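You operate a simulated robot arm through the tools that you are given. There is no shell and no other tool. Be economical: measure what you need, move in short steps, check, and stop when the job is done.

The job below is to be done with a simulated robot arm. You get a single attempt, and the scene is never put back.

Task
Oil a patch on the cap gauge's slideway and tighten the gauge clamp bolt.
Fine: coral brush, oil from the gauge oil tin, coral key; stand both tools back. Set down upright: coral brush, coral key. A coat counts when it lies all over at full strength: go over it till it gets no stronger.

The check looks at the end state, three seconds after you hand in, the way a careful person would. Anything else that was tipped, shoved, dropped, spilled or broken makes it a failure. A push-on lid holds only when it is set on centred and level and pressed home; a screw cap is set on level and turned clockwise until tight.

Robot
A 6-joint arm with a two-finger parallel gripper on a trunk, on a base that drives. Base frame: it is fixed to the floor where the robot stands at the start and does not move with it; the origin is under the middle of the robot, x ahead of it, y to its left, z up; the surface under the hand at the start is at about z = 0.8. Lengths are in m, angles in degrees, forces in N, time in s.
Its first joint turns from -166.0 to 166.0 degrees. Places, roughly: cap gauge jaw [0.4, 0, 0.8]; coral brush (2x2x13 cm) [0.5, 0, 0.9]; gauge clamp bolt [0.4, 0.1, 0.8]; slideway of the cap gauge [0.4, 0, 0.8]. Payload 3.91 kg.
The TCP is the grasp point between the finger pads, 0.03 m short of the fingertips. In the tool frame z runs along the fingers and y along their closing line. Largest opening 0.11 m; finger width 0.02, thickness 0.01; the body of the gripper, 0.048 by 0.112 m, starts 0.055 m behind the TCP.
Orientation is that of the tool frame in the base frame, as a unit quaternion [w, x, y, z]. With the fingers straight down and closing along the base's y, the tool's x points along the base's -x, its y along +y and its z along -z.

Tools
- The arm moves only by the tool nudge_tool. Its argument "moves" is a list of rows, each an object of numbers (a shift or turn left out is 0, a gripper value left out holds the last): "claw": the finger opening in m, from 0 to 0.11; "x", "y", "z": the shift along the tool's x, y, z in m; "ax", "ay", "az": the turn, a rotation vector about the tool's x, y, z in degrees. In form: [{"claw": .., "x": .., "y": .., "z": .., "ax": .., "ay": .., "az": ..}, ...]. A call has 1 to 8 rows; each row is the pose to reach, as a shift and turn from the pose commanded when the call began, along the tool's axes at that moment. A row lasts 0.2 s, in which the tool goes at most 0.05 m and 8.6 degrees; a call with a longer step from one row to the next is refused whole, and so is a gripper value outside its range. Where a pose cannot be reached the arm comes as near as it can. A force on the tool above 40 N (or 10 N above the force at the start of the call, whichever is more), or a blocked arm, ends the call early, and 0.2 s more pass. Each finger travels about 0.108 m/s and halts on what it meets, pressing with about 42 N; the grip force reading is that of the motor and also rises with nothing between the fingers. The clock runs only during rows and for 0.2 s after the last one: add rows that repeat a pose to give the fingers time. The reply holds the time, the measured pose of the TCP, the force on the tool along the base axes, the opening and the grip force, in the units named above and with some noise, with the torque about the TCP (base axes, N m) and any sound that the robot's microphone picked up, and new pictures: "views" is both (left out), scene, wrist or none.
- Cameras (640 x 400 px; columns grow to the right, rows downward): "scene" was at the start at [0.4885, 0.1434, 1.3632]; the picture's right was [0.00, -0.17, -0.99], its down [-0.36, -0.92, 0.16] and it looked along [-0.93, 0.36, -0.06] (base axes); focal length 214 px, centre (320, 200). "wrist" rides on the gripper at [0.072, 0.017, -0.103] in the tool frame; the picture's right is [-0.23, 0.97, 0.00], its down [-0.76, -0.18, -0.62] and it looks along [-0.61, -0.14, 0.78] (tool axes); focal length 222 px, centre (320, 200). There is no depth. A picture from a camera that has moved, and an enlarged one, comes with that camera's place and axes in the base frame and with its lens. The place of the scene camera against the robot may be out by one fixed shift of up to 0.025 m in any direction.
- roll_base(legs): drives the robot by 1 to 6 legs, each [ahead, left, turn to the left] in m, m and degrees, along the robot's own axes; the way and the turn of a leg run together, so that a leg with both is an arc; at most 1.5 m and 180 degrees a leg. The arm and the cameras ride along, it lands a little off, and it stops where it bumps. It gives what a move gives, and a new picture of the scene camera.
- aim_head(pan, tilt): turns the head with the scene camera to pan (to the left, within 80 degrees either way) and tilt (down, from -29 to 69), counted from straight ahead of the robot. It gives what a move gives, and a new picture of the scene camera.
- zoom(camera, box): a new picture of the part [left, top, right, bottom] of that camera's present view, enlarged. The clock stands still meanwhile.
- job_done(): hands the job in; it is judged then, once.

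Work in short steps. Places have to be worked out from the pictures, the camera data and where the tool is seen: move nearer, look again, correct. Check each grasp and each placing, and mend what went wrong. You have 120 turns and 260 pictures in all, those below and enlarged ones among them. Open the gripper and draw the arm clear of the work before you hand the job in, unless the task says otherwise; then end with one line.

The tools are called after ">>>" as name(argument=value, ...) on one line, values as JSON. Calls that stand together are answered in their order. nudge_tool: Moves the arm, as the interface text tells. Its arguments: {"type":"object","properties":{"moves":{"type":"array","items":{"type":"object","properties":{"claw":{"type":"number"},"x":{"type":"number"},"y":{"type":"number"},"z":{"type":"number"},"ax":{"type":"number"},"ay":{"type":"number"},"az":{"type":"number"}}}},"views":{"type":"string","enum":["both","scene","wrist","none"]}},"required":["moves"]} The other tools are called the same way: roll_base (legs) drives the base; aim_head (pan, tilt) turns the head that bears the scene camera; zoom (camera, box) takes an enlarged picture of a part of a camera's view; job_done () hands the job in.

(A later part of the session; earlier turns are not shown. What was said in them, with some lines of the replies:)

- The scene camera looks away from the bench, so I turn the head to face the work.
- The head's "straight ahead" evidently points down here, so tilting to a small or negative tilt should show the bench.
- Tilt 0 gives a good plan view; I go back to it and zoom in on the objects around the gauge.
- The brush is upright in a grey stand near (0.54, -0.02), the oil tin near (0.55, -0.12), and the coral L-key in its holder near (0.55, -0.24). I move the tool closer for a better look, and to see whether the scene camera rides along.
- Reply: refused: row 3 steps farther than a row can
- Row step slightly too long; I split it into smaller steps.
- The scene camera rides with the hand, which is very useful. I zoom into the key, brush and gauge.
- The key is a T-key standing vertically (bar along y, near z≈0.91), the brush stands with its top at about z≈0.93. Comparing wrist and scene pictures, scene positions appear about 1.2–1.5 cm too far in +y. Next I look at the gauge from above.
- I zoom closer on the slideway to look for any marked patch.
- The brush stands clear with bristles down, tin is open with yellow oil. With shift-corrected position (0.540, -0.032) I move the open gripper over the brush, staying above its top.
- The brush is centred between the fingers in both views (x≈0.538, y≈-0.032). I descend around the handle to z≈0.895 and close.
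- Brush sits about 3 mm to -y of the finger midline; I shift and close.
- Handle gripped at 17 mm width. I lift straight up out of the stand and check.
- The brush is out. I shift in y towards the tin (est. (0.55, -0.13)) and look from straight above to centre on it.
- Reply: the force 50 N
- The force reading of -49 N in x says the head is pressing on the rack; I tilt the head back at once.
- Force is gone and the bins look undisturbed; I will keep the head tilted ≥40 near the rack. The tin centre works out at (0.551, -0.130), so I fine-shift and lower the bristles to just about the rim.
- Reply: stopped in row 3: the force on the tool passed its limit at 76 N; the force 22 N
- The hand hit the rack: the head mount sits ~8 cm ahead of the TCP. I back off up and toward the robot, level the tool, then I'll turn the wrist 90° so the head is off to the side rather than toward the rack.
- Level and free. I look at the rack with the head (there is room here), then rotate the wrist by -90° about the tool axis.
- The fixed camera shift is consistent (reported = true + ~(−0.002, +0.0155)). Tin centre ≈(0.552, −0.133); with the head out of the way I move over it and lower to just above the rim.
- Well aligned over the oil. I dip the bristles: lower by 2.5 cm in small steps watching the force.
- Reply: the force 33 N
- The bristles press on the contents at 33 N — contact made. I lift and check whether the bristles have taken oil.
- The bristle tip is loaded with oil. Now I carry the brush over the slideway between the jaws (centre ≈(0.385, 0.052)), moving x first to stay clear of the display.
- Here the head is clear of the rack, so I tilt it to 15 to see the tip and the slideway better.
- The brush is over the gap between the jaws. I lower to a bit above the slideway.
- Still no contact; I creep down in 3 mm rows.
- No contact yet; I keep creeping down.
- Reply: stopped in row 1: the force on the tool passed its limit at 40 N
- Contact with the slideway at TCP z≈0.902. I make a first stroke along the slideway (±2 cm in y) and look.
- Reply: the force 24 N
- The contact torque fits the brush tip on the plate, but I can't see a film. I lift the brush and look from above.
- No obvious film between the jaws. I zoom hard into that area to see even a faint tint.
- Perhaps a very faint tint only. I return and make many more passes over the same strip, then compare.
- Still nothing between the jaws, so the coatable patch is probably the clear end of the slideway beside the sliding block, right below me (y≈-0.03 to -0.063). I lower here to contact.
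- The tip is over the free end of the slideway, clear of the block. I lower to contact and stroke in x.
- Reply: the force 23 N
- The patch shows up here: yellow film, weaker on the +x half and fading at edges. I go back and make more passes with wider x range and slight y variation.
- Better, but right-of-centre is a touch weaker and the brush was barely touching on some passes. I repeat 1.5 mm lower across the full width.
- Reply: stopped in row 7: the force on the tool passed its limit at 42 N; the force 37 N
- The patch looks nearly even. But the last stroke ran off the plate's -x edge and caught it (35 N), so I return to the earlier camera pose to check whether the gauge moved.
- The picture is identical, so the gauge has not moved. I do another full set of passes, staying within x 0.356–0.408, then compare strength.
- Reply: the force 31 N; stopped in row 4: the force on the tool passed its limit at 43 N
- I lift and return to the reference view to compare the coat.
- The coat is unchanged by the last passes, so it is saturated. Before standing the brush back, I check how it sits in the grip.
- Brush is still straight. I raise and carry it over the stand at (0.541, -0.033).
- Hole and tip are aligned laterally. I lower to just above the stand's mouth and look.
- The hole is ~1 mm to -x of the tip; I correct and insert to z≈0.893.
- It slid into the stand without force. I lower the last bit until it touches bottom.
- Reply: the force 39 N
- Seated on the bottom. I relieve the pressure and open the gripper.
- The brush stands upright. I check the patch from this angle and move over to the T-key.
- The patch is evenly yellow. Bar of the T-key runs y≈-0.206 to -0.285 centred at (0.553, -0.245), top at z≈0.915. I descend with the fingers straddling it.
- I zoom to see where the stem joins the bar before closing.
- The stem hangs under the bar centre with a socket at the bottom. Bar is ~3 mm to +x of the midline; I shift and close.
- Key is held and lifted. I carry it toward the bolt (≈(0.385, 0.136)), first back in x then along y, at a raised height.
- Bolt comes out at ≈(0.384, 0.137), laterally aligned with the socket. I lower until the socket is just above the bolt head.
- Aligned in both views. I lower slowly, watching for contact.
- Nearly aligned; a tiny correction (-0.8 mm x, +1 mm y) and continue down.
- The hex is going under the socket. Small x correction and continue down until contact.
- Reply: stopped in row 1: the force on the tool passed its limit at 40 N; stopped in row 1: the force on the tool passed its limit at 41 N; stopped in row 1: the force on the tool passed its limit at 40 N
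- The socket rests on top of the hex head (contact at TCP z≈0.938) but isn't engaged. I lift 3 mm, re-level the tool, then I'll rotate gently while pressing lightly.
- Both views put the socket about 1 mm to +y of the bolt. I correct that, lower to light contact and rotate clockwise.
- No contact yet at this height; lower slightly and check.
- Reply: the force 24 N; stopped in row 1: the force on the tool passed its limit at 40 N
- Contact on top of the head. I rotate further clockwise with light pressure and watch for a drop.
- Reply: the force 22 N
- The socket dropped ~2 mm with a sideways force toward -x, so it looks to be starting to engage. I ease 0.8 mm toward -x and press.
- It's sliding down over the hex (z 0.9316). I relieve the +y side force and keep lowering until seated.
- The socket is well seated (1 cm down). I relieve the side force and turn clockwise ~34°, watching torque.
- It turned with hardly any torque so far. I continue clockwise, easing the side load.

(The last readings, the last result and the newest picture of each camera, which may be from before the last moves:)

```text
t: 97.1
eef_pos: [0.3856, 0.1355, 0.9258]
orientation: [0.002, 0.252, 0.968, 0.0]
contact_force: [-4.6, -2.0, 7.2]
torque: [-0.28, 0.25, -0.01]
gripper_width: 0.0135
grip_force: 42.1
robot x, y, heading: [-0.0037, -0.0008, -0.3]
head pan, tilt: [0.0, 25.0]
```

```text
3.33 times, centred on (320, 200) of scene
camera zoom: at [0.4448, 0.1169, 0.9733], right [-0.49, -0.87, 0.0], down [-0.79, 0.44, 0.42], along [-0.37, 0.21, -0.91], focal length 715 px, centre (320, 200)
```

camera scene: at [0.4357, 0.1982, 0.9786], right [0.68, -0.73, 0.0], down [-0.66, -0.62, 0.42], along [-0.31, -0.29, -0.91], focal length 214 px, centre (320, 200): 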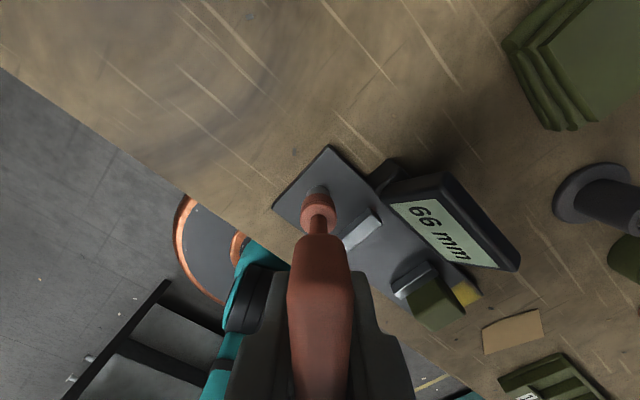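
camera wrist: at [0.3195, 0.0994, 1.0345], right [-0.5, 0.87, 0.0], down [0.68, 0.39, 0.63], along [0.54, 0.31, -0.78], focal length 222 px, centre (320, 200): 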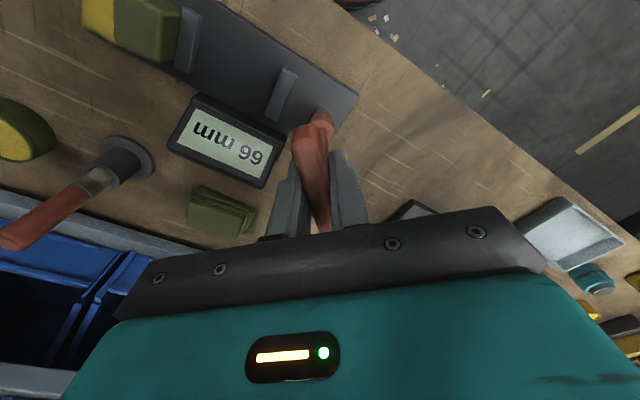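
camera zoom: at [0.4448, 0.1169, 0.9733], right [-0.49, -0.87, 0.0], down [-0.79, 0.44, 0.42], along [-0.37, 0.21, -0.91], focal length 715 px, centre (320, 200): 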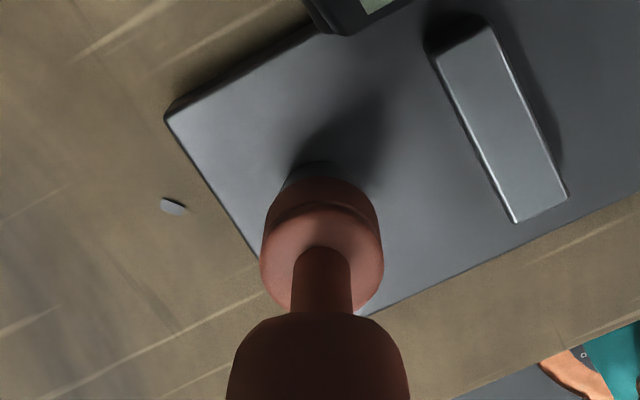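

Still turning freely; continue clockwise in bigger batches.

>>> nudge_tool(moves=[{"az": 8.5}, {"az": 17}, {"az": 25.5}, {"az": 34}, {"az": 42.5}, {"az": 51}], views="none")

>>> nudge_tool(moves=[{"az": 8.5}, {"az": 17}, {"az": 25.5}, {"az": 34}], views="scene")

```text
t: 98.5
eef_pos: [0.3853, 0.1358, 0.925]
orientation: [0.001, 0.644, 0.765, 0.0]
contact_force: [-7.6, -8.8, 3.3]
torque: [-0.83, -0.21, 1.61]
gripper_width: 0.0217
grip_force: 41.8
robot x, y, heading: [-0.0028, -0.0025, -0.3]
head pan, tilt: [0.0, 25.0]
```

```text
t: 99.5
eef_pos: [0.3849, 0.1359, 0.9249]
orientation: [0.001, 0.839, 0.544, 0.002]
contact_force: [-6.9, -7.6, -1.9]
torque: [-0.77, 0.1, 6.54]
gripper_width: 0.0415
grip_force: 41.2
robot x, y, heading: [-0.0002, -0.0028, 0.1]
head pan, tilt: [0.0, 25.0]
camera scene: at [0.3557, 0.087, 0.973], right [-0.91, 0.41, 0.0], down [0.37, 0.83, 0.42], along [0.17, 0.39, -0.91], focal length 214 px, centre (320, 200)
```

scene: 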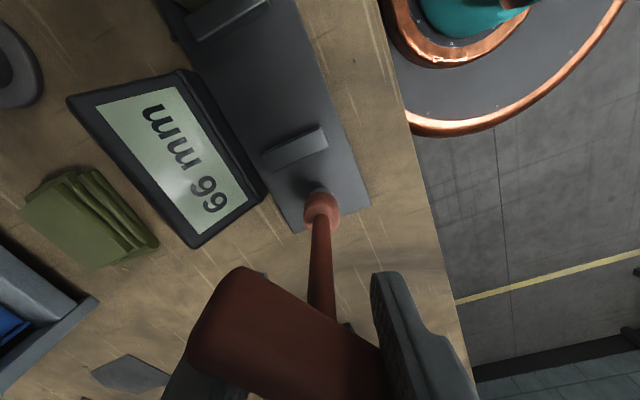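

Torque rose to 6.5 N·m and the bar began twisting between the pads: the bolt is tight. I open the fingers around the bar (key stays on the bolt) and look.

>>> nudge_tool(moves=[{"claw": 0.05}, {"claw": 0.075}, {"claw": 0.075}], views="both")

```text
t: 100.3
eef_pos: [0.3863, 0.1358, 0.9258]
orientation: [0.001, 0.839, 0.544, 0.002]
contact_force: [-0.1, -0.1, -0.8]
torque: [0.01, 0.02, 0.01]
gripper_width: 0.0751
grip_force: 0.0
robot x, y, heading: [-0.0043, 0.0009, -0.2]
head pan, tilt: [0.0, 25.0]
camera scene: at [0.3561, 0.0871, 0.9731], right [-0.91, 0.41, 0.0], down [0.37, 0.83, 0.42], along [0.18, 0.39, -0.91], focal length 214 px, centre (320, 200)
camera wrist: at [0.4288, 0.1955, 1.0295], right [0.8, -0.61, 0.0], down [-0.48, -0.62, 0.62], along [-0.37, -0.5, -0.78], focal length 222 px, centre (320, 200)
```

scene: 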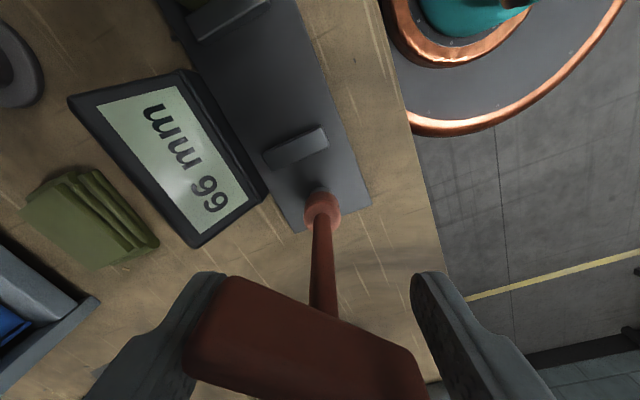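
wrist: 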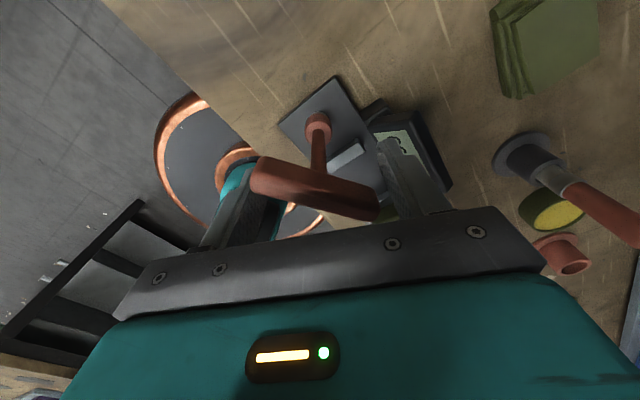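

Key stands fine on the bolt. The bar is ~50–60° counter-clockwise of the finger gap; I rotate the open gripper back by 50° and look again.

>>> nudge_tool(moves=[{"az": -8.4}, {"az": -16.8}, {"az": -25.2}, {"az": -33.6}, {"az": -42}, {"az": -50}, {"az": -50}], views="both")

```text
t: 101.9
eef_pos: [0.3856, 0.1371, 0.9256]
orientation: [0.002, 0.529, 0.848, 0.001]
contact_force: [-0.4, -0.8, -0.1]
torque: [0.03, 0.0, -0.02]
gripper_width: 0.075
grip_force: 0.0
robot x, y, heading: [0.0011, 0.0015, -0.1]
head pan, tilt: [0.0, 25.0]
camera scene: at [0.4147, 0.0887, 0.9732], right [-0.9, -0.44, 0.0], down [-0.4, 0.81, 0.42], along [-0.18, 0.38, -0.91], focal length 214 px, centre (320, 200)
camera wrist: at [0.3669, 0.2094, 1.0292], right [0.97, 0.22, 0.0], down [0.17, -0.76, 0.62], along [0.14, -0.61, -0.78], focal length 222 px, centre (320, 200)
```

scene: 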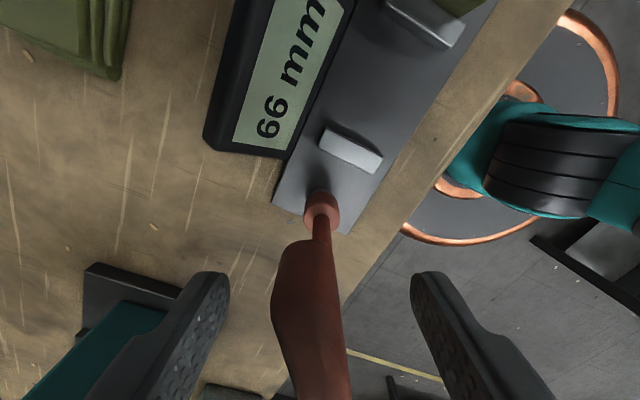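
wrist: 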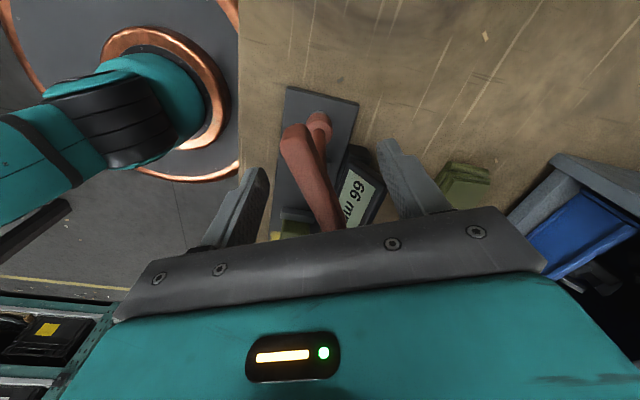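

Almost aligned; about 7° more. Then I close and make a short clockwise pull to confirm tightness.

>>> nudge_tool(moves=[{"az": -7}, {"az": -7, "claw": 0.04}, {"az": -7, "claw": 0.02}, {"az": -7, "claw": 0.0}, {"az": -7, "claw": 0.0}], views="scene")

>>> nudge_tool(moves=[{"az": 6}, {"az": 12}, {"az": 18}], views="none")

```text
t: 103.1
eef_pos: [0.3854, 0.136, 0.9254]
orientation: [0.001, 0.477, 0.879, 0.0]
contact_force: [-5.1, -3.1, 0.5]
torque: [-0.13, 0.34, 0.21]
gripper_width: 0.0136
grip_force: 41.5
robot x, y, heading: [-0.0039, -0.0002, -0.0]
head pan, tilt: [0.0, 25.0]
camera scene: at [0.4223, 0.0927, 0.9735], right [-0.84, -0.54, 0.0], down [-0.49, 0.76, 0.42], along [-0.23, 0.35, -0.91], focal length 214 px, centre (320, 200)
```

scene: 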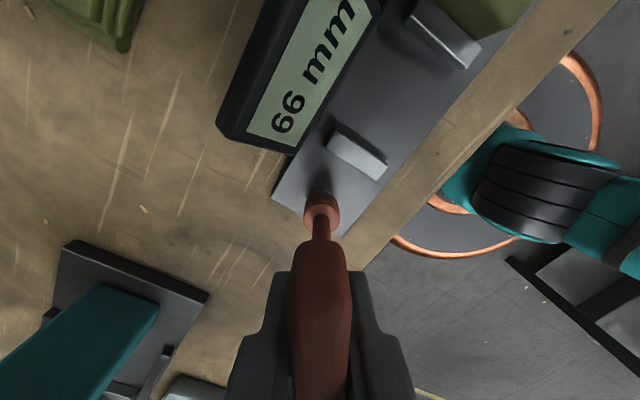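

```text
t: 103.9
eef_pos: [0.3859, 0.1347, 0.9274]
orientation: [0.001, 0.609, 0.793, 0.0]
contact_force: [-5.4, -8.5, 0.0]
torque: [-0.39, 0.02, 1.41]
gripper_width: 0.0195
grip_force: 41.6
robot x, y, heading: [-0.001, -0.0016, -0.3]
head pan, tilt: [0.0, 25.0]
```

The bolt didn't budge (bar slipped at once, torque 1.4 rising) — it is tight. I open, rotate back to alignment, close, and lift the key off straight up.

>>> nudge_tool(moves=[{"claw": 0.05}, {"claw": 0.05}, {"az": -6, "claw": 0.05}, {"az": -12, "claw": 0.05}, {"az": -17.5, "claw": 0.05}, {"az": -17.5, "claw": 0.02}, {"az": -17.5, "claw": 0.0}, {"az": -17.5, "claw": 0.0}], views="none")

>>> nudge_tool(moves=[{"z": -0.005}, {"z": -0.01}, {"z": -0.015}, {"z": -0.025}, {"z": -0.05}, {"z": -0.08}, {"z": -0.11}], views="both")

```text
t: 105.7
eef_pos: [0.3863, 0.1362, 0.9256]
orientation: [0.001, 0.481, 0.877, 0.0]
contact_force: [-7.6, -3.3, -0.2]
torque: [-0.07, 0.52, 0.36]
gripper_width: 0.0137
grip_force: 41.8
robot x, y, heading: [0.0003, -0.0041, -0.1]
head pan, tilt: [0.0, 25.0]
```

```text
t: 106.3
eef_pos: [0.3852, 0.1349, 0.9317]
orientation: [0.0, 0.481, 0.877, -0.001]
contact_force: [1.5, 0.3, -2.7]
torque: [-0.02, -0.06, 0.27]
gripper_width: 0.0137
grip_force: 42.3
robot x, y, heading: [-0.0008, 0.0, 0.1]
head pan, tilt: [0.0, 25.0]
stopped in row 2: the force on the tool passed its limit at 42 N (the readings are from after the stop); the commanded pose is now the measured one
camera scene: at [0.4217, 0.0921, 0.9789], right [-0.84, -0.54, 0.0], down [-0.49, 0.77, 0.42], along [-0.23, 0.35, -0.91], focal length 214 px, centre (320, 200)
camera wrist: at [0.3593, 0.2069, 1.0348], right [0.94, 0.33, 0.0], down [0.26, -0.74, 0.62], along [0.21, -0.59, -0.78], focal length 222 px, centre (320, 200)
```

scene: 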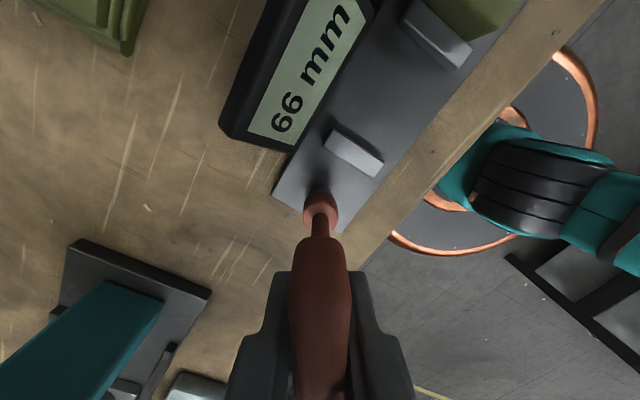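
wrist: 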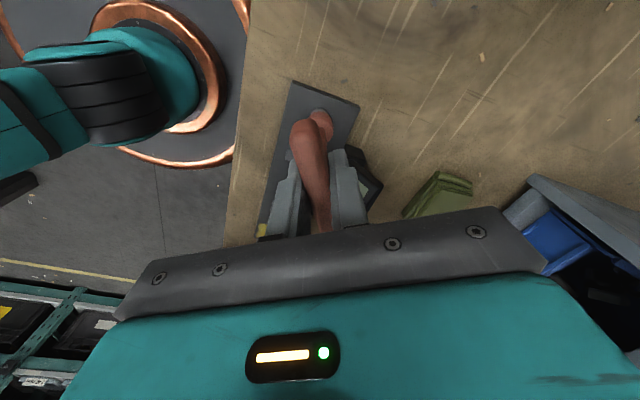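

Friction peaked at 42 N but the side load has relaxed now. I continue lifting gently in small steps.

>>> nudge_tool(moves=[{"z": -0.002}, {"z": -0.004}], views="none")

>>> nudge_tool(moves=[{"z": -0.002}, {"z": -0.004}, {"z": -0.006}], views="none")

```text
t: 106.9
eef_pos: [0.3858, 0.1364, 0.9357]
orientation: [0.001, 0.482, 0.876, -0.002]
contact_force: [-4.9, -3.4, -25.0]
torque: [-0.15, 0.32, 0.29]
gripper_width: 0.0135
grip_force: 41.4
robot x, y, heading: [-0.0019, 0.0006, -0.2]
head pan, tilt: [0.0, 25.0]
```

```text
t: 107.3
eef_pos: [0.3858, 0.1364, 0.936]
orientation: [-0.001, 0.481, 0.877, -0.002]
contact_force: [0.9, 1.1, -4.8]
torque: [0.05, 0.04, 0.28]
gripper_width: 0.0136
grip_force: 42.3
robot x, y, heading: [-0.0002, -0.0001, 0.2]
head pan, tilt: [0.0, 25.0]
stopped in row 1: the force on the tool passed its limit at 41 N (the readings are from after the stop); the commanded pose is now the measured one
```

There's a residual twist of 0.28 N·m binding the socket. I zoom to see whether the key or just the hand has risen.

>>> zoom(camera="wrist", box=[260, 60, 380, 160])

>>> zoom(camera="scene", box=[260, 160, 380, 260])

```text
4.00 times, centred on (320, 110) of wrist
camera zoom: at [0.3595, 0.2073, 1.0387], right [0.94, 0.33, 0.0], down [0.26, -0.74, 0.62], along [0.2, -0.59, -0.78], focal length 888 px, centre (320, 560)
```

zoom: 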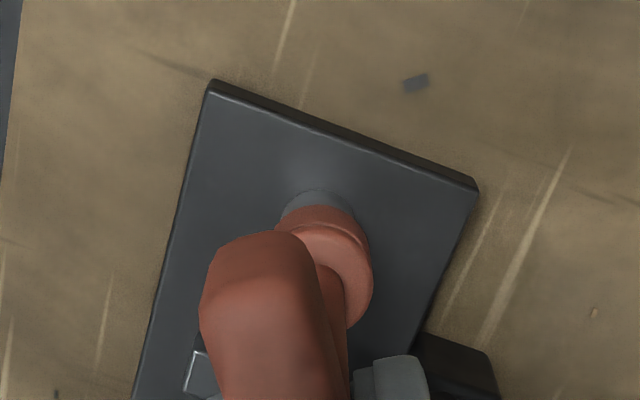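

```text
4.00 times, centred on (320, 210) of scene
camera zoom: at [0.4219, 0.0926, 0.9827], right [-0.84, -0.54, 0.0], down [-0.49, 0.77, 0.42], along [-0.23, 0.35, -0.91], focal length 858 px, centre (320, 160)
```

zoom: 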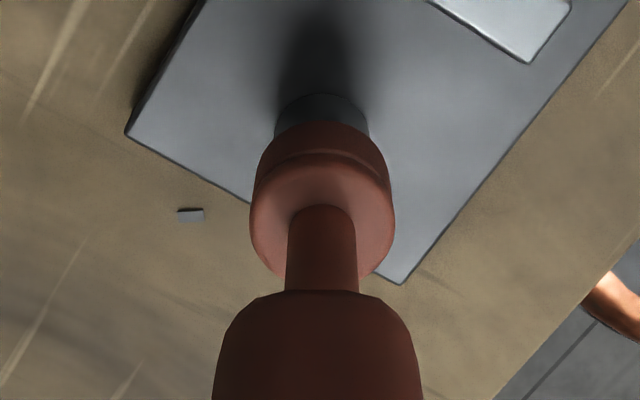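

I relieve the twist by turning 1° counter-clockwise (only to unload) and check the torque.

>>> nudge_tool(moves=[{"az": -1.0}], views="none")

```text
t: 107.7
eef_pos: [0.3853, 0.1362, 0.9366]
orientation: [0.0, 0.474, 0.88, -0.001]
contact_force: [-0.5, -0.9, -0.8]
torque: [-0.09, 0.12, 0.01]
gripper_width: 0.0132
grip_force: 41.6
robot x, y, heading: [-0.0, 0.0024, 0.2]
head pan, tilt: [0.0, 25.0]
```

Torque is now zero. I lift in small steps.

>>> nudge_tool(moves=[{"z": -0.003}, {"z": -0.006}, {"z": -0.01}, {"z": -0.015}], views="none")

>>> zoom(camera="scene", box=[240, 140, 400, 260])

>>> zoom(camera="wrist", box=[260, 60, 380, 160])

```text
t: 108.7
eef_pos: [0.3847, 0.135, 0.9505]
orientation: [0.0, 0.474, 0.88, -0.002]
contact_force: [0.0, 0.1, -1.1]
torque: [-0.02, -0.01, -0.02]
gripper_width: 0.0132
grip_force: 41.7
robot x, y, heading: [0.0, -0.0017, 0.1]
head pan, tilt: [0.0, 25.0]
```

```text
3.33 times, centred on (320, 200) of scene
camera zoom: at [0.4224, 0.0927, 0.9974], right [-0.83, -0.55, 0.0], down [-0.5, 0.76, 0.42], along [-0.23, 0.35, -0.91], focal length 715 px, centre (320, 200)
```

zoom: 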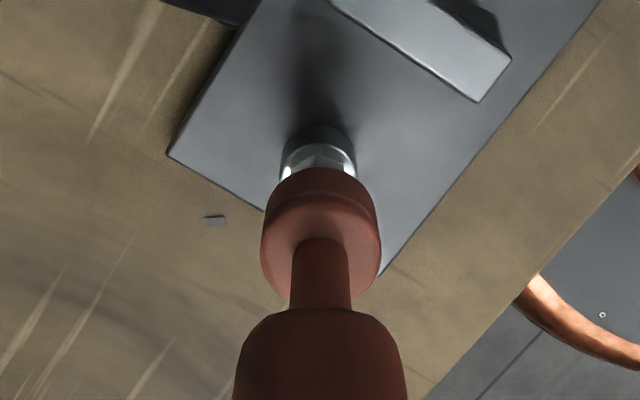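

```text
4.00 times, centred on (320, 110) of wrist
camera zoom: at [0.3579, 0.2063, 1.0534], right [0.94, 0.35, 0.0], down [0.27, -0.73, 0.62], along [0.21, -0.59, -0.78], focal length 888 px, centre (320, 560)
```

zoom: 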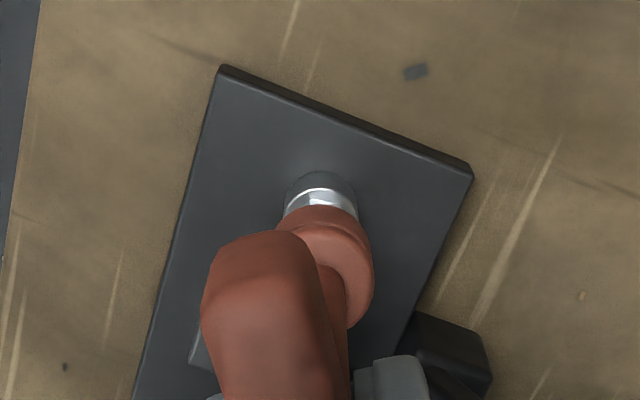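

The key is off the bolt. I raise it and rotate +33.4° so the bar lies along y again with the head to the side.

>>> nudge_tool(moves=[{"z": -0.04}, {"z": -0.08}, {"z": -0.1, "az": 8.4}, {"z": -0.1, "az": 16.8}, {"z": -0.1, "az": 25.2}, {"z": -0.1, "az": 33.4}, {"z": -0.1, "az": 33.4}], views="scene")

>>> zoom(camera="wrist", box=[220, 40, 420, 200])

```text
t: 110.3
eef_pos: [0.3851, 0.1362, 1.0495]
orientation: [0.001, 0.707, 0.707, -0.002]
contact_force: [0.0, -0.1, -1.5]
torque: [-0.01, 0.04, 0.02]
gripper_width: 0.0134
grip_force: 41.7
robot x, y, heading: [0.0005, -0.0015, 0.2]
head pan, tilt: [0.0, 25.0]
camera scene: at [0.3844, 0.082, 1.0979], right [-1.0, 0.0, 0.0], down [0.0, 0.91, 0.42], along [0.0, 0.42, -0.91], focal length 214 px, centre (320, 200)
```

scene: 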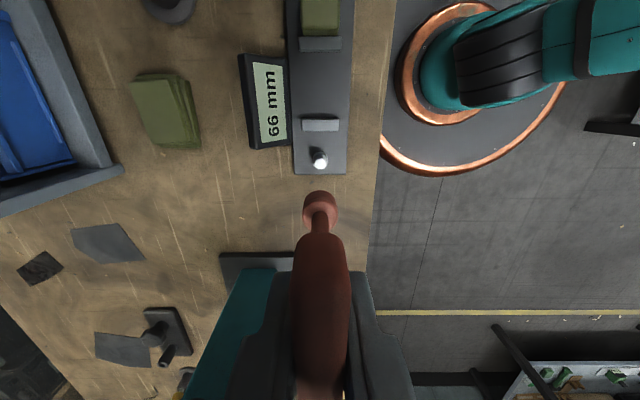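

```text
2.50 times, centred on (320, 120) of wrist
camera zoom: at [0.4011, 0.2098, 1.1537], right [0.97, -0.23, 0.0], down [-0.18, -0.76, 0.63], along [-0.14, -0.61, -0.78], focal length 555 px, centre (320, 400)
```

zoom: 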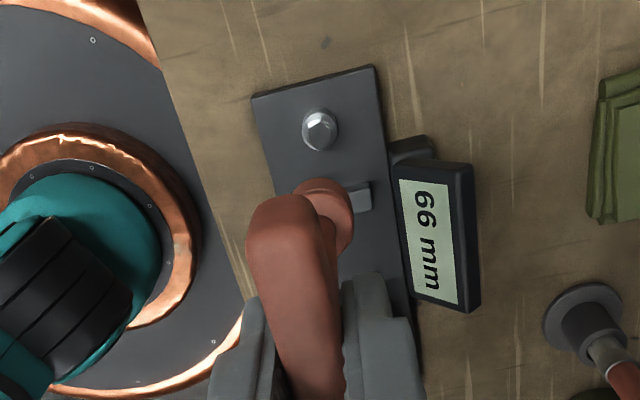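

I carry the key back: along -y first, then toward the holder at (0.5535, -0.2445).

>>> nudge_tool(moves=[{"x": -0.045}, {"x": -0.09}, {"x": -0.135}, {"x": -0.18}, {"x": -0.225}, {"x": -0.27}, {"x": -0.315}, {"x": -0.36}], views="none")

>>> nudge_tool(moves=[{"x": -0.0205, "y": 0.04}, {"x": -0.0205, "y": 0.085}, {"x": -0.0205, "y": 0.13}, {"x": -0.0205, "y": 0.1685}, {"x": -0.0205, "y": 0.1685}], views="both")

>>> zoom(camera="scene", box=[240, 120, 400, 260])

>>> zoom(camera="wrist", box=[240, 60, 400, 180])

```text
t: 112.1
eef_pos: [0.3847, -0.2221, 1.0556]
orientation: [0.001, 0.707, 0.707, -0.003]
contact_force: [-0.2, 0.0, -0.7]
torque: [0.0, 0.0, 0.01]
gripper_width: 0.0133
grip_force: 42.3
robot x, y, heading: [-0.0027, 0.0001, -0.2]
head pan, tilt: [0.0, 25.0]
```

```text
t: 113.3
eef_pos: [0.5553, -0.24, 1.0526]
orientation: [0.0, 0.707, 0.707, -0.002]
contact_force: [-0.8, 0.0, -1.1]
torque: [0.0, -0.01, 0.0]
gripper_width: 0.0134
grip_force: 42.7
robot x, y, heading: [0.0018, 0.0006, 0.2]
head pan, tilt: [0.0, 25.0]
camera scene: at [0.5553, -0.2949, 1.0989], right [-1.0, 0.0, 0.0], down [0.0, 0.91, 0.42], along [0.0, 0.42, -0.91], focal length 214 px, centre (320, 200)
camera wrist: at [0.5718, -0.167, 1.1547], right [0.97, -0.23, 0.0], down [-0.18, -0.76, 0.63], along [-0.14, -0.61, -0.78], focal length 222 px, centre (320, 200)
```

scene: 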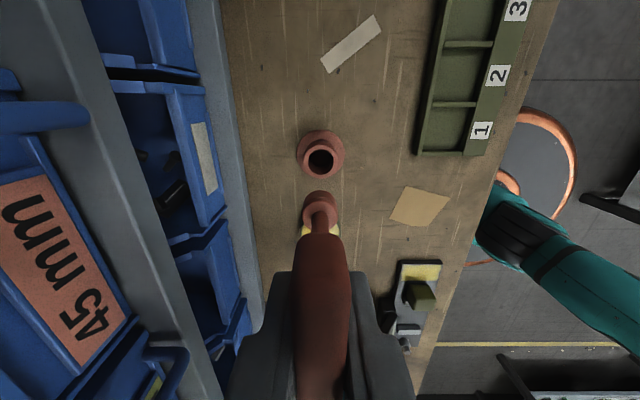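
wrist: 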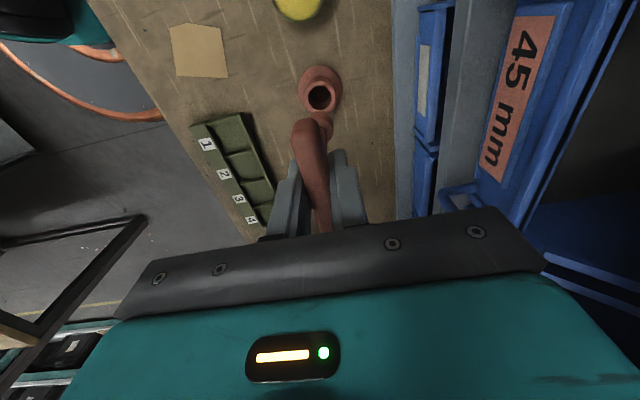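

```text
2.86 times, centred on (320, 190) of scene
camera zoom: at [0.5553, -0.2949, 1.0989], right [-1.0, 0.0, 0.0], down [0.0, 0.91, 0.42], along [0.0, 0.42, -0.91], focal length 613 px, centre (320, 229)
```

zoom: 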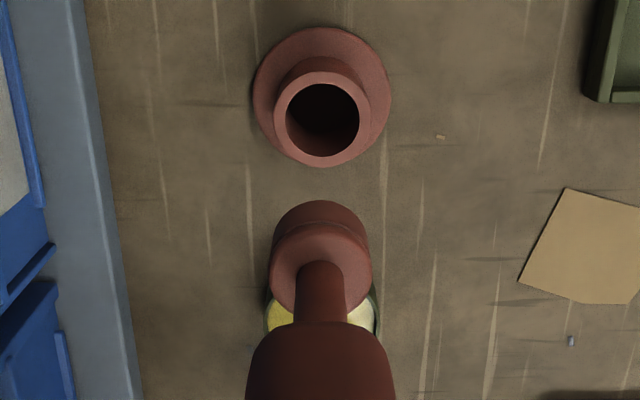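

```text
3.33 times, centred on (320, 120) of wrist
camera zoom: at [0.5718, -0.167, 1.1547], right [0.97, -0.23, 0.0], down [-0.18, -0.76, 0.63], along [-0.14, -0.61, -0.78], focal length 740 px, centre (320, 467)
```

zoom: 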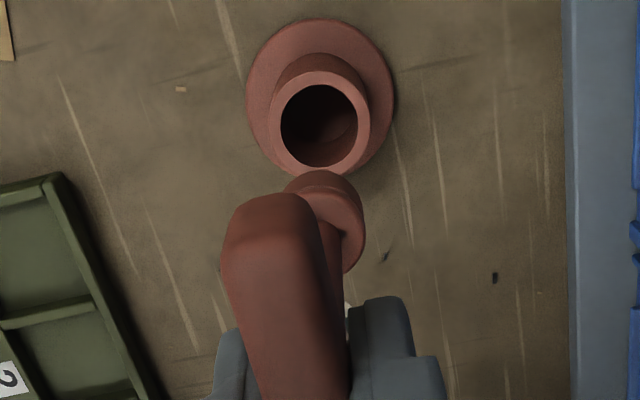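

Holder hole at ≈(0.555, -0.243). I shift y by -3 mm and lower to just above it.

>>> nudge_tool(moves=[{"x": -0.003, "z": 0.04}, {"x": -0.003, "z": 0.075}, {"x": -0.003, "z": 0.09}, {"x": -0.003, "z": 0.09}], views="none")

>>> zoom(camera="scene", box=[260, 130, 380, 230])

>>> zoom(camera="wrist", box=[260, 60, 380, 160])

```text
t: 114.3
eef_pos: [0.5547, -0.2466, 0.962]
orientation: [-0.001, 0.707, 0.707, -0.002]
contact_force: [0.4, -0.1, -1.1]
torque: [-0.04, -0.02, 0.02]
gripper_width: 0.0133
grip_force: 41.6
robot x, y, heading: [0.001, 0.0003, -0.3]
head pan, tilt: [0.0, 25.0]
```

```text
4.00 times, centred on (320, 180) of scene
camera zoom: at [0.5537, -0.3016, 1.0092], right [-1.0, 0.0, 0.0], down [0.0, 0.91, 0.42], along [0.0, 0.42, -0.91], focal length 858 px, centre (320, 280)
```

zoom: 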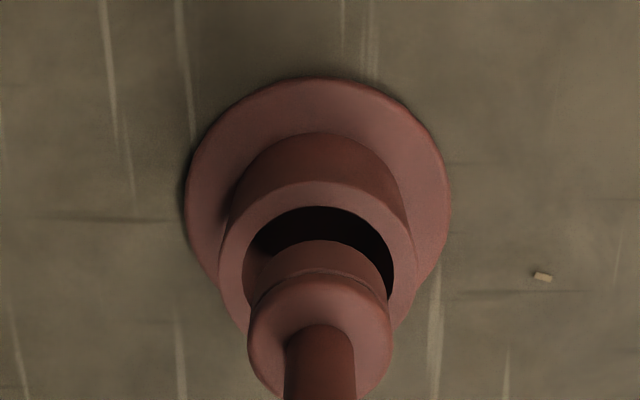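

```text
4.00 times, centred on (320, 110) of wrist
camera zoom: at [0.5702, -0.1738, 1.065], right [0.97, -0.23, 0.0], down [-0.18, -0.76, 0.63], along [-0.14, -0.61, -0.78], focal length 888 px, centre (320, 560)
```

zoom: 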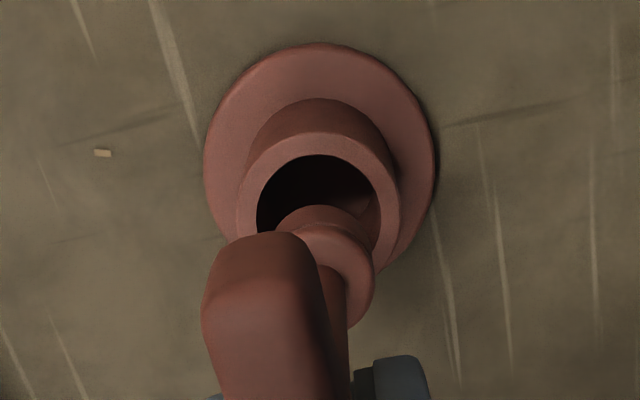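

Hole centre comes out at y≈-0.242 while the TCP reads -0.2465; I shift +4 mm in y and lower into the holder.

>>> nudge_tool(moves=[{"x": 0.004}, {"x": 0.004, "z": 0.01}, {"x": 0.004, "z": 0.018}], views="none")

>>> zoom(camera="scene", box=[260, 130, 380, 230])

>>> zoom(camera="wrist", box=[260, 60, 380, 160])

```text
t: 115.1
eef_pos: [0.5549, -0.2435, 0.9428]
orientation: [0.0, 0.707, 0.708, -0.001]
contact_force: [-0.6, 0.3, -1.7]
torque: [0.03, 0.0, -0.05]
gripper_width: 0.0133
grip_force: 42.0
robot x, y, heading: [0.0005, -0.0026, 0.2]
head pan, tilt: [0.0, 25.0]
```

```text
4.00 times, centred on (320, 180) of scene
camera zoom: at [0.5536, -0.298, 0.9904], right [-1.0, 0.0, 0.0], down [0.0, 0.91, 0.42], along [0.0, 0.42, -0.91], focal length 858 px, centre (320, 280)
```

zoom: 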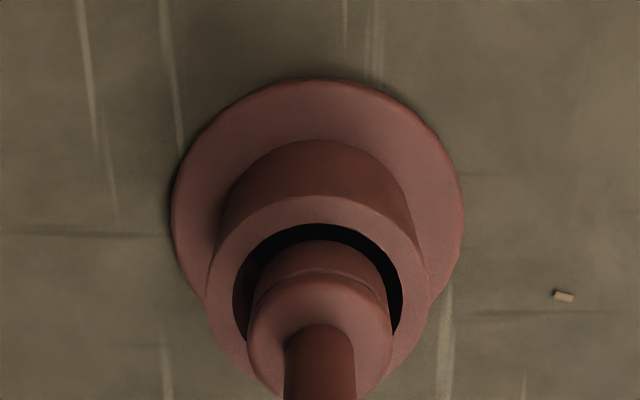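

```text
4.00 times, centred on (320, 110) of wrist
camera zoom: at [0.5701, -0.1701, 1.0462], right [0.97, -0.23, 0.0], down [-0.18, -0.76, 0.63], along [-0.14, -0.61, -0.78], focal length 888 px, centre (320, 560)
```

zoom: 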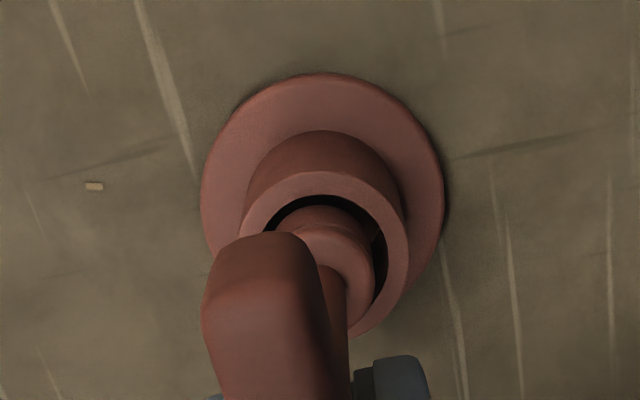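

Centred in the mouth. I lower it in, watching the force.

>>> nudge_tool(moves=[{"z": 0.008}, {"z": 0.016}, {"z": 0.024}], views="none")

>>> nudge_tool(moves=[{"z": 0.004}], views="none")

>>> nudge_tool(moves=[{"z": 0.003}], views="both")

```text
t: 115.9
eef_pos: [0.5535, -0.2441, 0.9194]
orientation: [0.001, 0.707, 0.708, -0.002]
contact_force: [0.7, 0.7, -1.7]
torque: [0.01, 0.01, 0.01]
gripper_width: 0.0133
grip_force: 42.4
robot x, y, heading: [0.0008, -0.0036, 0.0]
head pan, tilt: [0.0, 25.0]
```

```text
t: 116.3
eef_pos: [0.5536, -0.2439, 0.9132]
orientation: [0.001, 0.708, 0.707, -0.002]
contact_force: [1.0, -0.1, -1.7]
torque: [-0.01, 0.01, -0.01]
gripper_width: 0.0134
grip_force: 42.1
robot x, y, heading: [-0.0022, 0.0007, 0.1]
head pan, tilt: [0.0, 25.0]
```

```text
t: 116.7
eef_pos: [0.5543, -0.2433, 0.9121]
orientation: [0.0, 0.707, 0.707, -0.002]
contact_force: [-1.5, -0.2, -0.9]
torque: [0.01, 0.03, 0.0]
gripper_width: 0.0133
grip_force: 42.2
robot x, y, heading: [-0.0015, 0.0015, -0.2]
head pan, tilt: [0.0, 25.0]
camera scene: at [0.5525, -0.2978, 0.9591], right [-1.0, 0.0, 0.0], down [0.0, 0.91, 0.42], along [0.0, 0.42, -0.91], focal length 214 px, centre (320, 200)
camera wrist: at [0.569, -0.1699, 1.0149], right [0.97, -0.23, 0.0], down [-0.18, -0.76, 0.63], along [-0.14, -0.61, -0.78], focal length 222 px, centre (320, 200)
```

scene: 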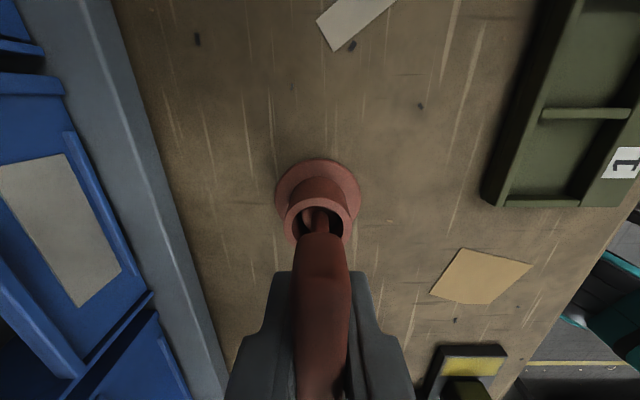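
wrist: 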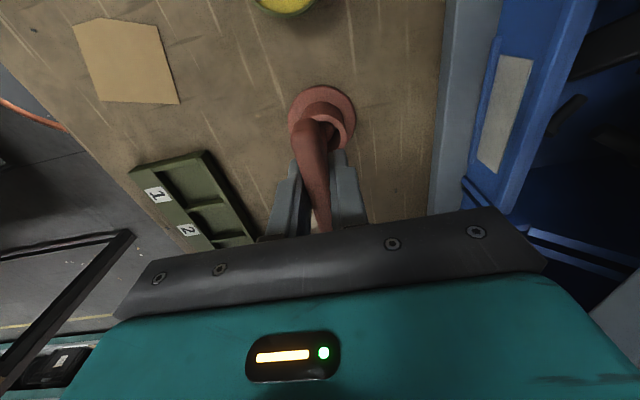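

Deep in the holder, no contact yet; I lower in small steps until it touches bottom.

>>> nudge_tool(moves=[{"z": 0.003}], views="none")

>>> nudge_tool(moves=[{"z": 0.002}], views="none")

>>> nudge_tool(moves=[{"z": 0.002}], views="none")

```text
t: 117.1
eef_pos: [0.5525, -0.2425, 0.9099]
orientation: [0.001, 0.707, 0.707, -0.002]
contact_force: [-2.3, 0.9, 10.1]
torque: [0.27, 0.07, 0.02]
gripper_width: 0.0135
grip_force: 42.1
robot x, y, heading: [0.0013, -0.0026, 0.0]
head pan, tilt: [0.0, 25.0]
```

```text
t: 117.5
eef_pos: [0.553, -0.2431, 0.9103]
orientation: [0.002, 0.708, 0.707, -0.001]
contact_force: [1.0, -1.6, 40.7]
torque: [0.12, -0.03, 0.01]
gripper_width: 0.0137
grip_force: 41.8
robot x, y, heading: [-0.0, -0.0048, -0.3]
head pan, tilt: [0.0, 25.0]
```

```text
t: 117.9
eef_pos: [0.5537, -0.2443, 0.9054]
orientation: [0.002, 0.706, 0.708, -0.001]
contact_force: [3.8, -1.1, 39.3]
torque: [-0.05, -0.1, 0.02]
gripper_width: 0.0138
grip_force: 42.3
robot x, y, heading: [-0.0024, -0.0009, -0.3]
head pan, tilt: [0.0, 25.0]
```

Seated. I ease the pressure, open the fingers and look.

>>> nudge_tool(moves=[{"z": -0.002}, {"z": -0.002, "claw": 0.03}, {"z": -0.002, "claw": 0.06}, {"z": -0.002, "claw": 0.06}], views="scene")

>>> nudge_tool(moves=[{"z": -0.03}, {"z": -0.07}, {"z": -0.11}, {"z": -0.15}, {"z": -0.18}], views="both")

```text
t: 118.9
eef_pos: [0.553, -0.2442, 0.9072]
orientation: [0.0, 0.708, 0.707, -0.001]
contact_force: [-0.4, -0.5, -0.5]
torque: [-0.02, -0.02, -0.01]
gripper_width: 0.06
grip_force: 0.0
robot x, y, heading: [0.0004, 0.0025, -0.1]
head pan, tilt: [0.0, 25.0]
camera scene: at [0.5529, -0.298, 0.9541], right [-1.0, 0.0, 0.0], down [0.0, 0.91, 0.42], along [0.0, 0.42, -0.91], focal length 214 px, centre (320, 200)
```

scene: 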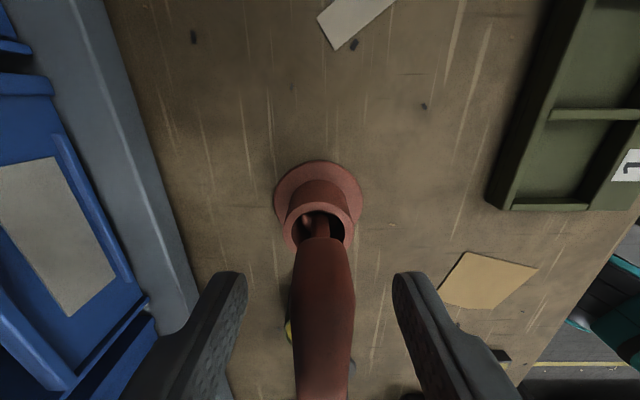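

```text
t: 120.1
eef_pos: [0.5554, -0.2423, 1.0859]
orientation: [0.0, 0.707, 0.707, -0.002]
contact_force: [0.6, 0.0, 0.6]
torque: [0.01, 0.0, -0.01]
gripper_width: 0.0601
grip_force: 0.1
robot x, y, heading: [-0.0012, -0.0017, -0.1]
head pan, tilt: [0.0, 25.0]
camera scene: at [0.5548, -0.2974, 1.1333], right [-1.0, 0.0, 0.0], down [0.0, 0.91, 0.42], along [0.0, 0.42, -0.91], focal length 214 px, centre (320, 200)
camera wrist: at [0.5713, -0.1696, 1.1892], right [0.97, -0.23, 0.0], down [-0.18, -0.76, 0.63], along [-0.14, -0.61, -0.78], focal length 222 px, centre (320, 200)
```

scene: 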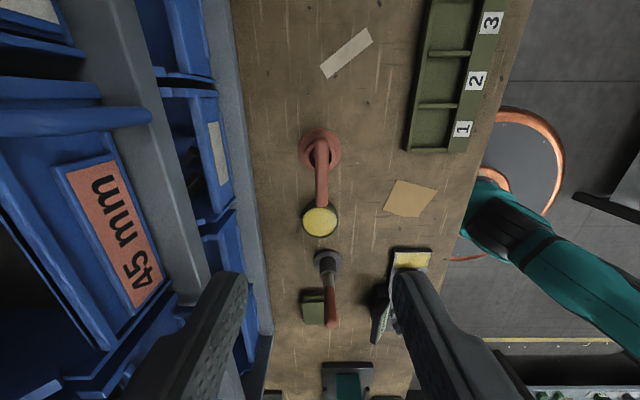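
wrist: 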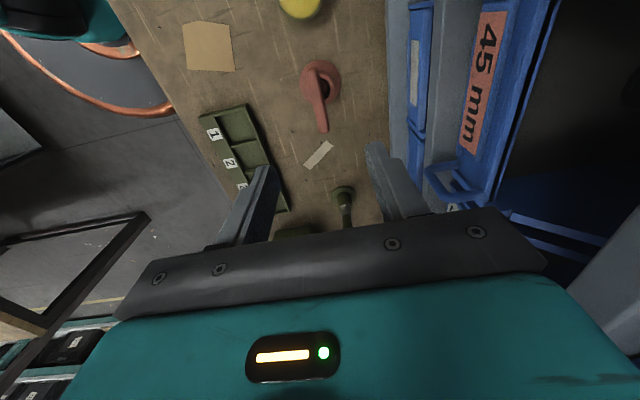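

Key stands upright in its holder, brush too. I retract up and toward the robot and take a last overall look.

>>> nudge_tool(moves=[{"z": -0.04}, {"z": -0.08, "y": -0.02}, {"z": -0.1, "y": -0.06}, {"z": -0.1, "y": -0.1}, {"z": -0.1, "y": -0.14}, {"z": -0.1, "y": -0.16}], views="none")

>>> nudge_tool(moves=[{"x": 0.045}, {"x": 0.09}, {"x": 0.135}, {"x": 0.17}], views="scene")

>>> aim_head(pan=0, tilt=0)

>>> zoom(camera="wrist", box=[160, 0, 480, 200])

```text
t: 121.5
eef_pos: [0.3942, -0.2425, 1.1864]
orientation: [0.0, 0.707, 0.707, -0.002]
contact_force: [-0.6, -0.3, -0.6]
torque: [0.04, 0.03, 0.02]
gripper_width: 0.0599
grip_force: 0.2
robot x, y, heading: [-0.0027, -0.0015, -0.2]
head pan, tilt: [0.0, 25.0]
```

```text
t: 122.5
eef_pos: [0.3974, -0.0719, 1.1873]
orientation: [-0.001, 0.708, 0.706, -0.002]
contact_force: [0.2, 0.1, 0.5]
torque: [0.0, 0.01, 0.01]
gripper_width: 0.0599
grip_force: 0.0
robot x, y, heading: [-0.0041, -0.001, 0.0]
head pan, tilt: [0.0, 25.0]
camera scene: at [0.3961, -0.1265, 1.2349], right [-1.0, 0.0, 0.0], down [0.0, 0.91, 0.42], along [0.0, 0.42, -0.91], focal length 214 px, centre (320, 200)
```

scene: 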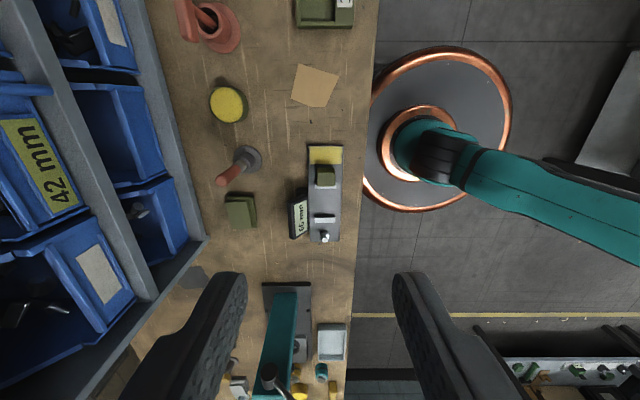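

```text
t: 123.4
eef_pos: [0.398, -0.073, 1.188]
orientation: [0.001, 0.707, 0.707, -0.002]
contact_force: [0.2, -0.7, -0.2]
torque: [0.01, 0.0, -0.01]
gripper_width: 0.0602
grip_force: 0.0
robot x, y, heading: [-0.0019, -0.0006, 0.1]
head pan, tilt: [0.0, 0.0]
camera scene: at [0.3961, -0.1674, 1.2373], right [-1.0, 0.0, 0.0], down [0.0, 1.0, 0.0], along [0.0, 0.0, -1.0], focal length 214 px, centre (320, 200)
```

scene: 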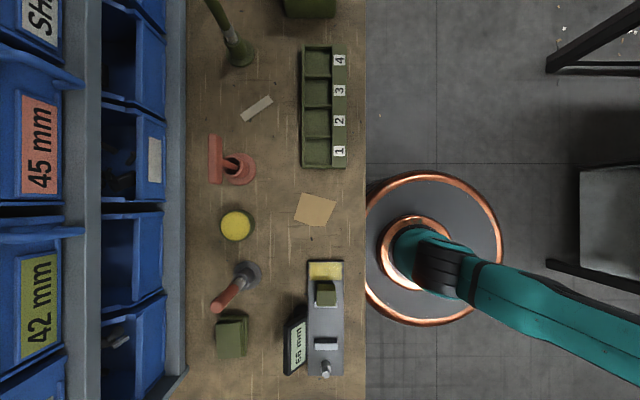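

```text
2.00 times, centred on (320, 100) of wrist
camera zoom: at [0.4125, 0.0007, 1.2909], right [0.97, -0.23, 0.0], down [-0.18, -0.76, 0.63], along [-0.14, -0.61, -0.78], focal length 444 px, centre (320, 400)
```

zoom: 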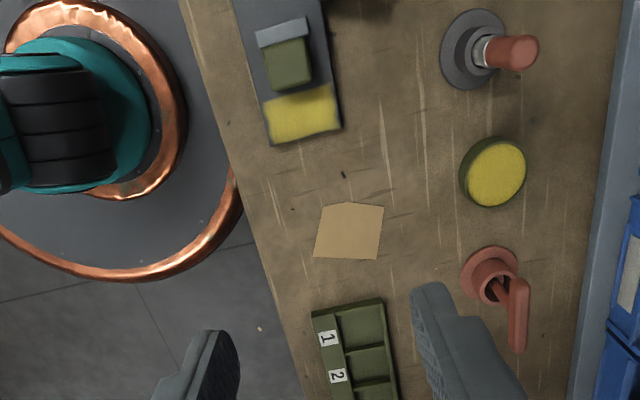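

Everything stands in place. One last close look at the coat.

>>> zoom(camera="scene", box=[295, 250, 360, 310])

>>> zoom(camera="wrist", box=[270, 20, 350, 80])

```text
6.67 times, centred on (328, 280) of scene
camera zoom: at [0.3961, -0.1674, 1.2373], right [-1.0, 0.0, 0.0], down [0.0, 1.0, 0.0], along [0.0, 0.0, -1.0], focal length 1430 px, centre (270, -333)
```

zoom: 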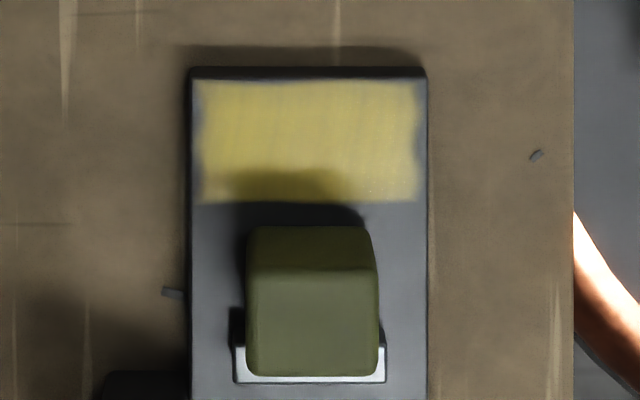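

```text
6.67 times, centred on (310, 50) of wrist
camera zoom: at [0.4125, 0.0007, 1.2909], right [0.97, -0.23, 0.0], down [-0.18, -0.76, 0.63], along [-0.14, -0.61, -0.78], focal length 1481 px, centre (387, 1200)
```

zoom: 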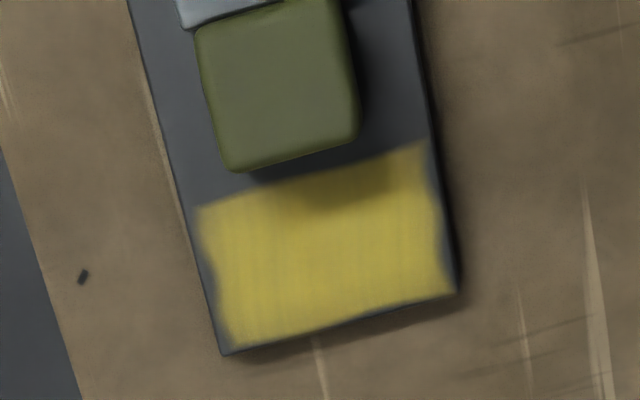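

The coat is even across the patch (the dark corner is only the block's shadow), the bolt is tight, both tools stand upright, and the arm is clear with the gripper open. I hand in.

>>> job_done()

```text
The job is handed in.
```

I oiled the patch on the cap gauge's slideway and tightened the clamp bolt. The coral brush and coral key are standing upright in their holders, and I have handed the job in. The coat looks even, and the last passes made it no stronger. At the end the bolt did not turn any further under the key. Early on the hand bumped the bin rack twice, and one brush stroke caught the gauge's edge; nothing looked moved in the pictures afterwards. While finding the patch I also brushed between the gauge's jaws, but no oil film showed there.
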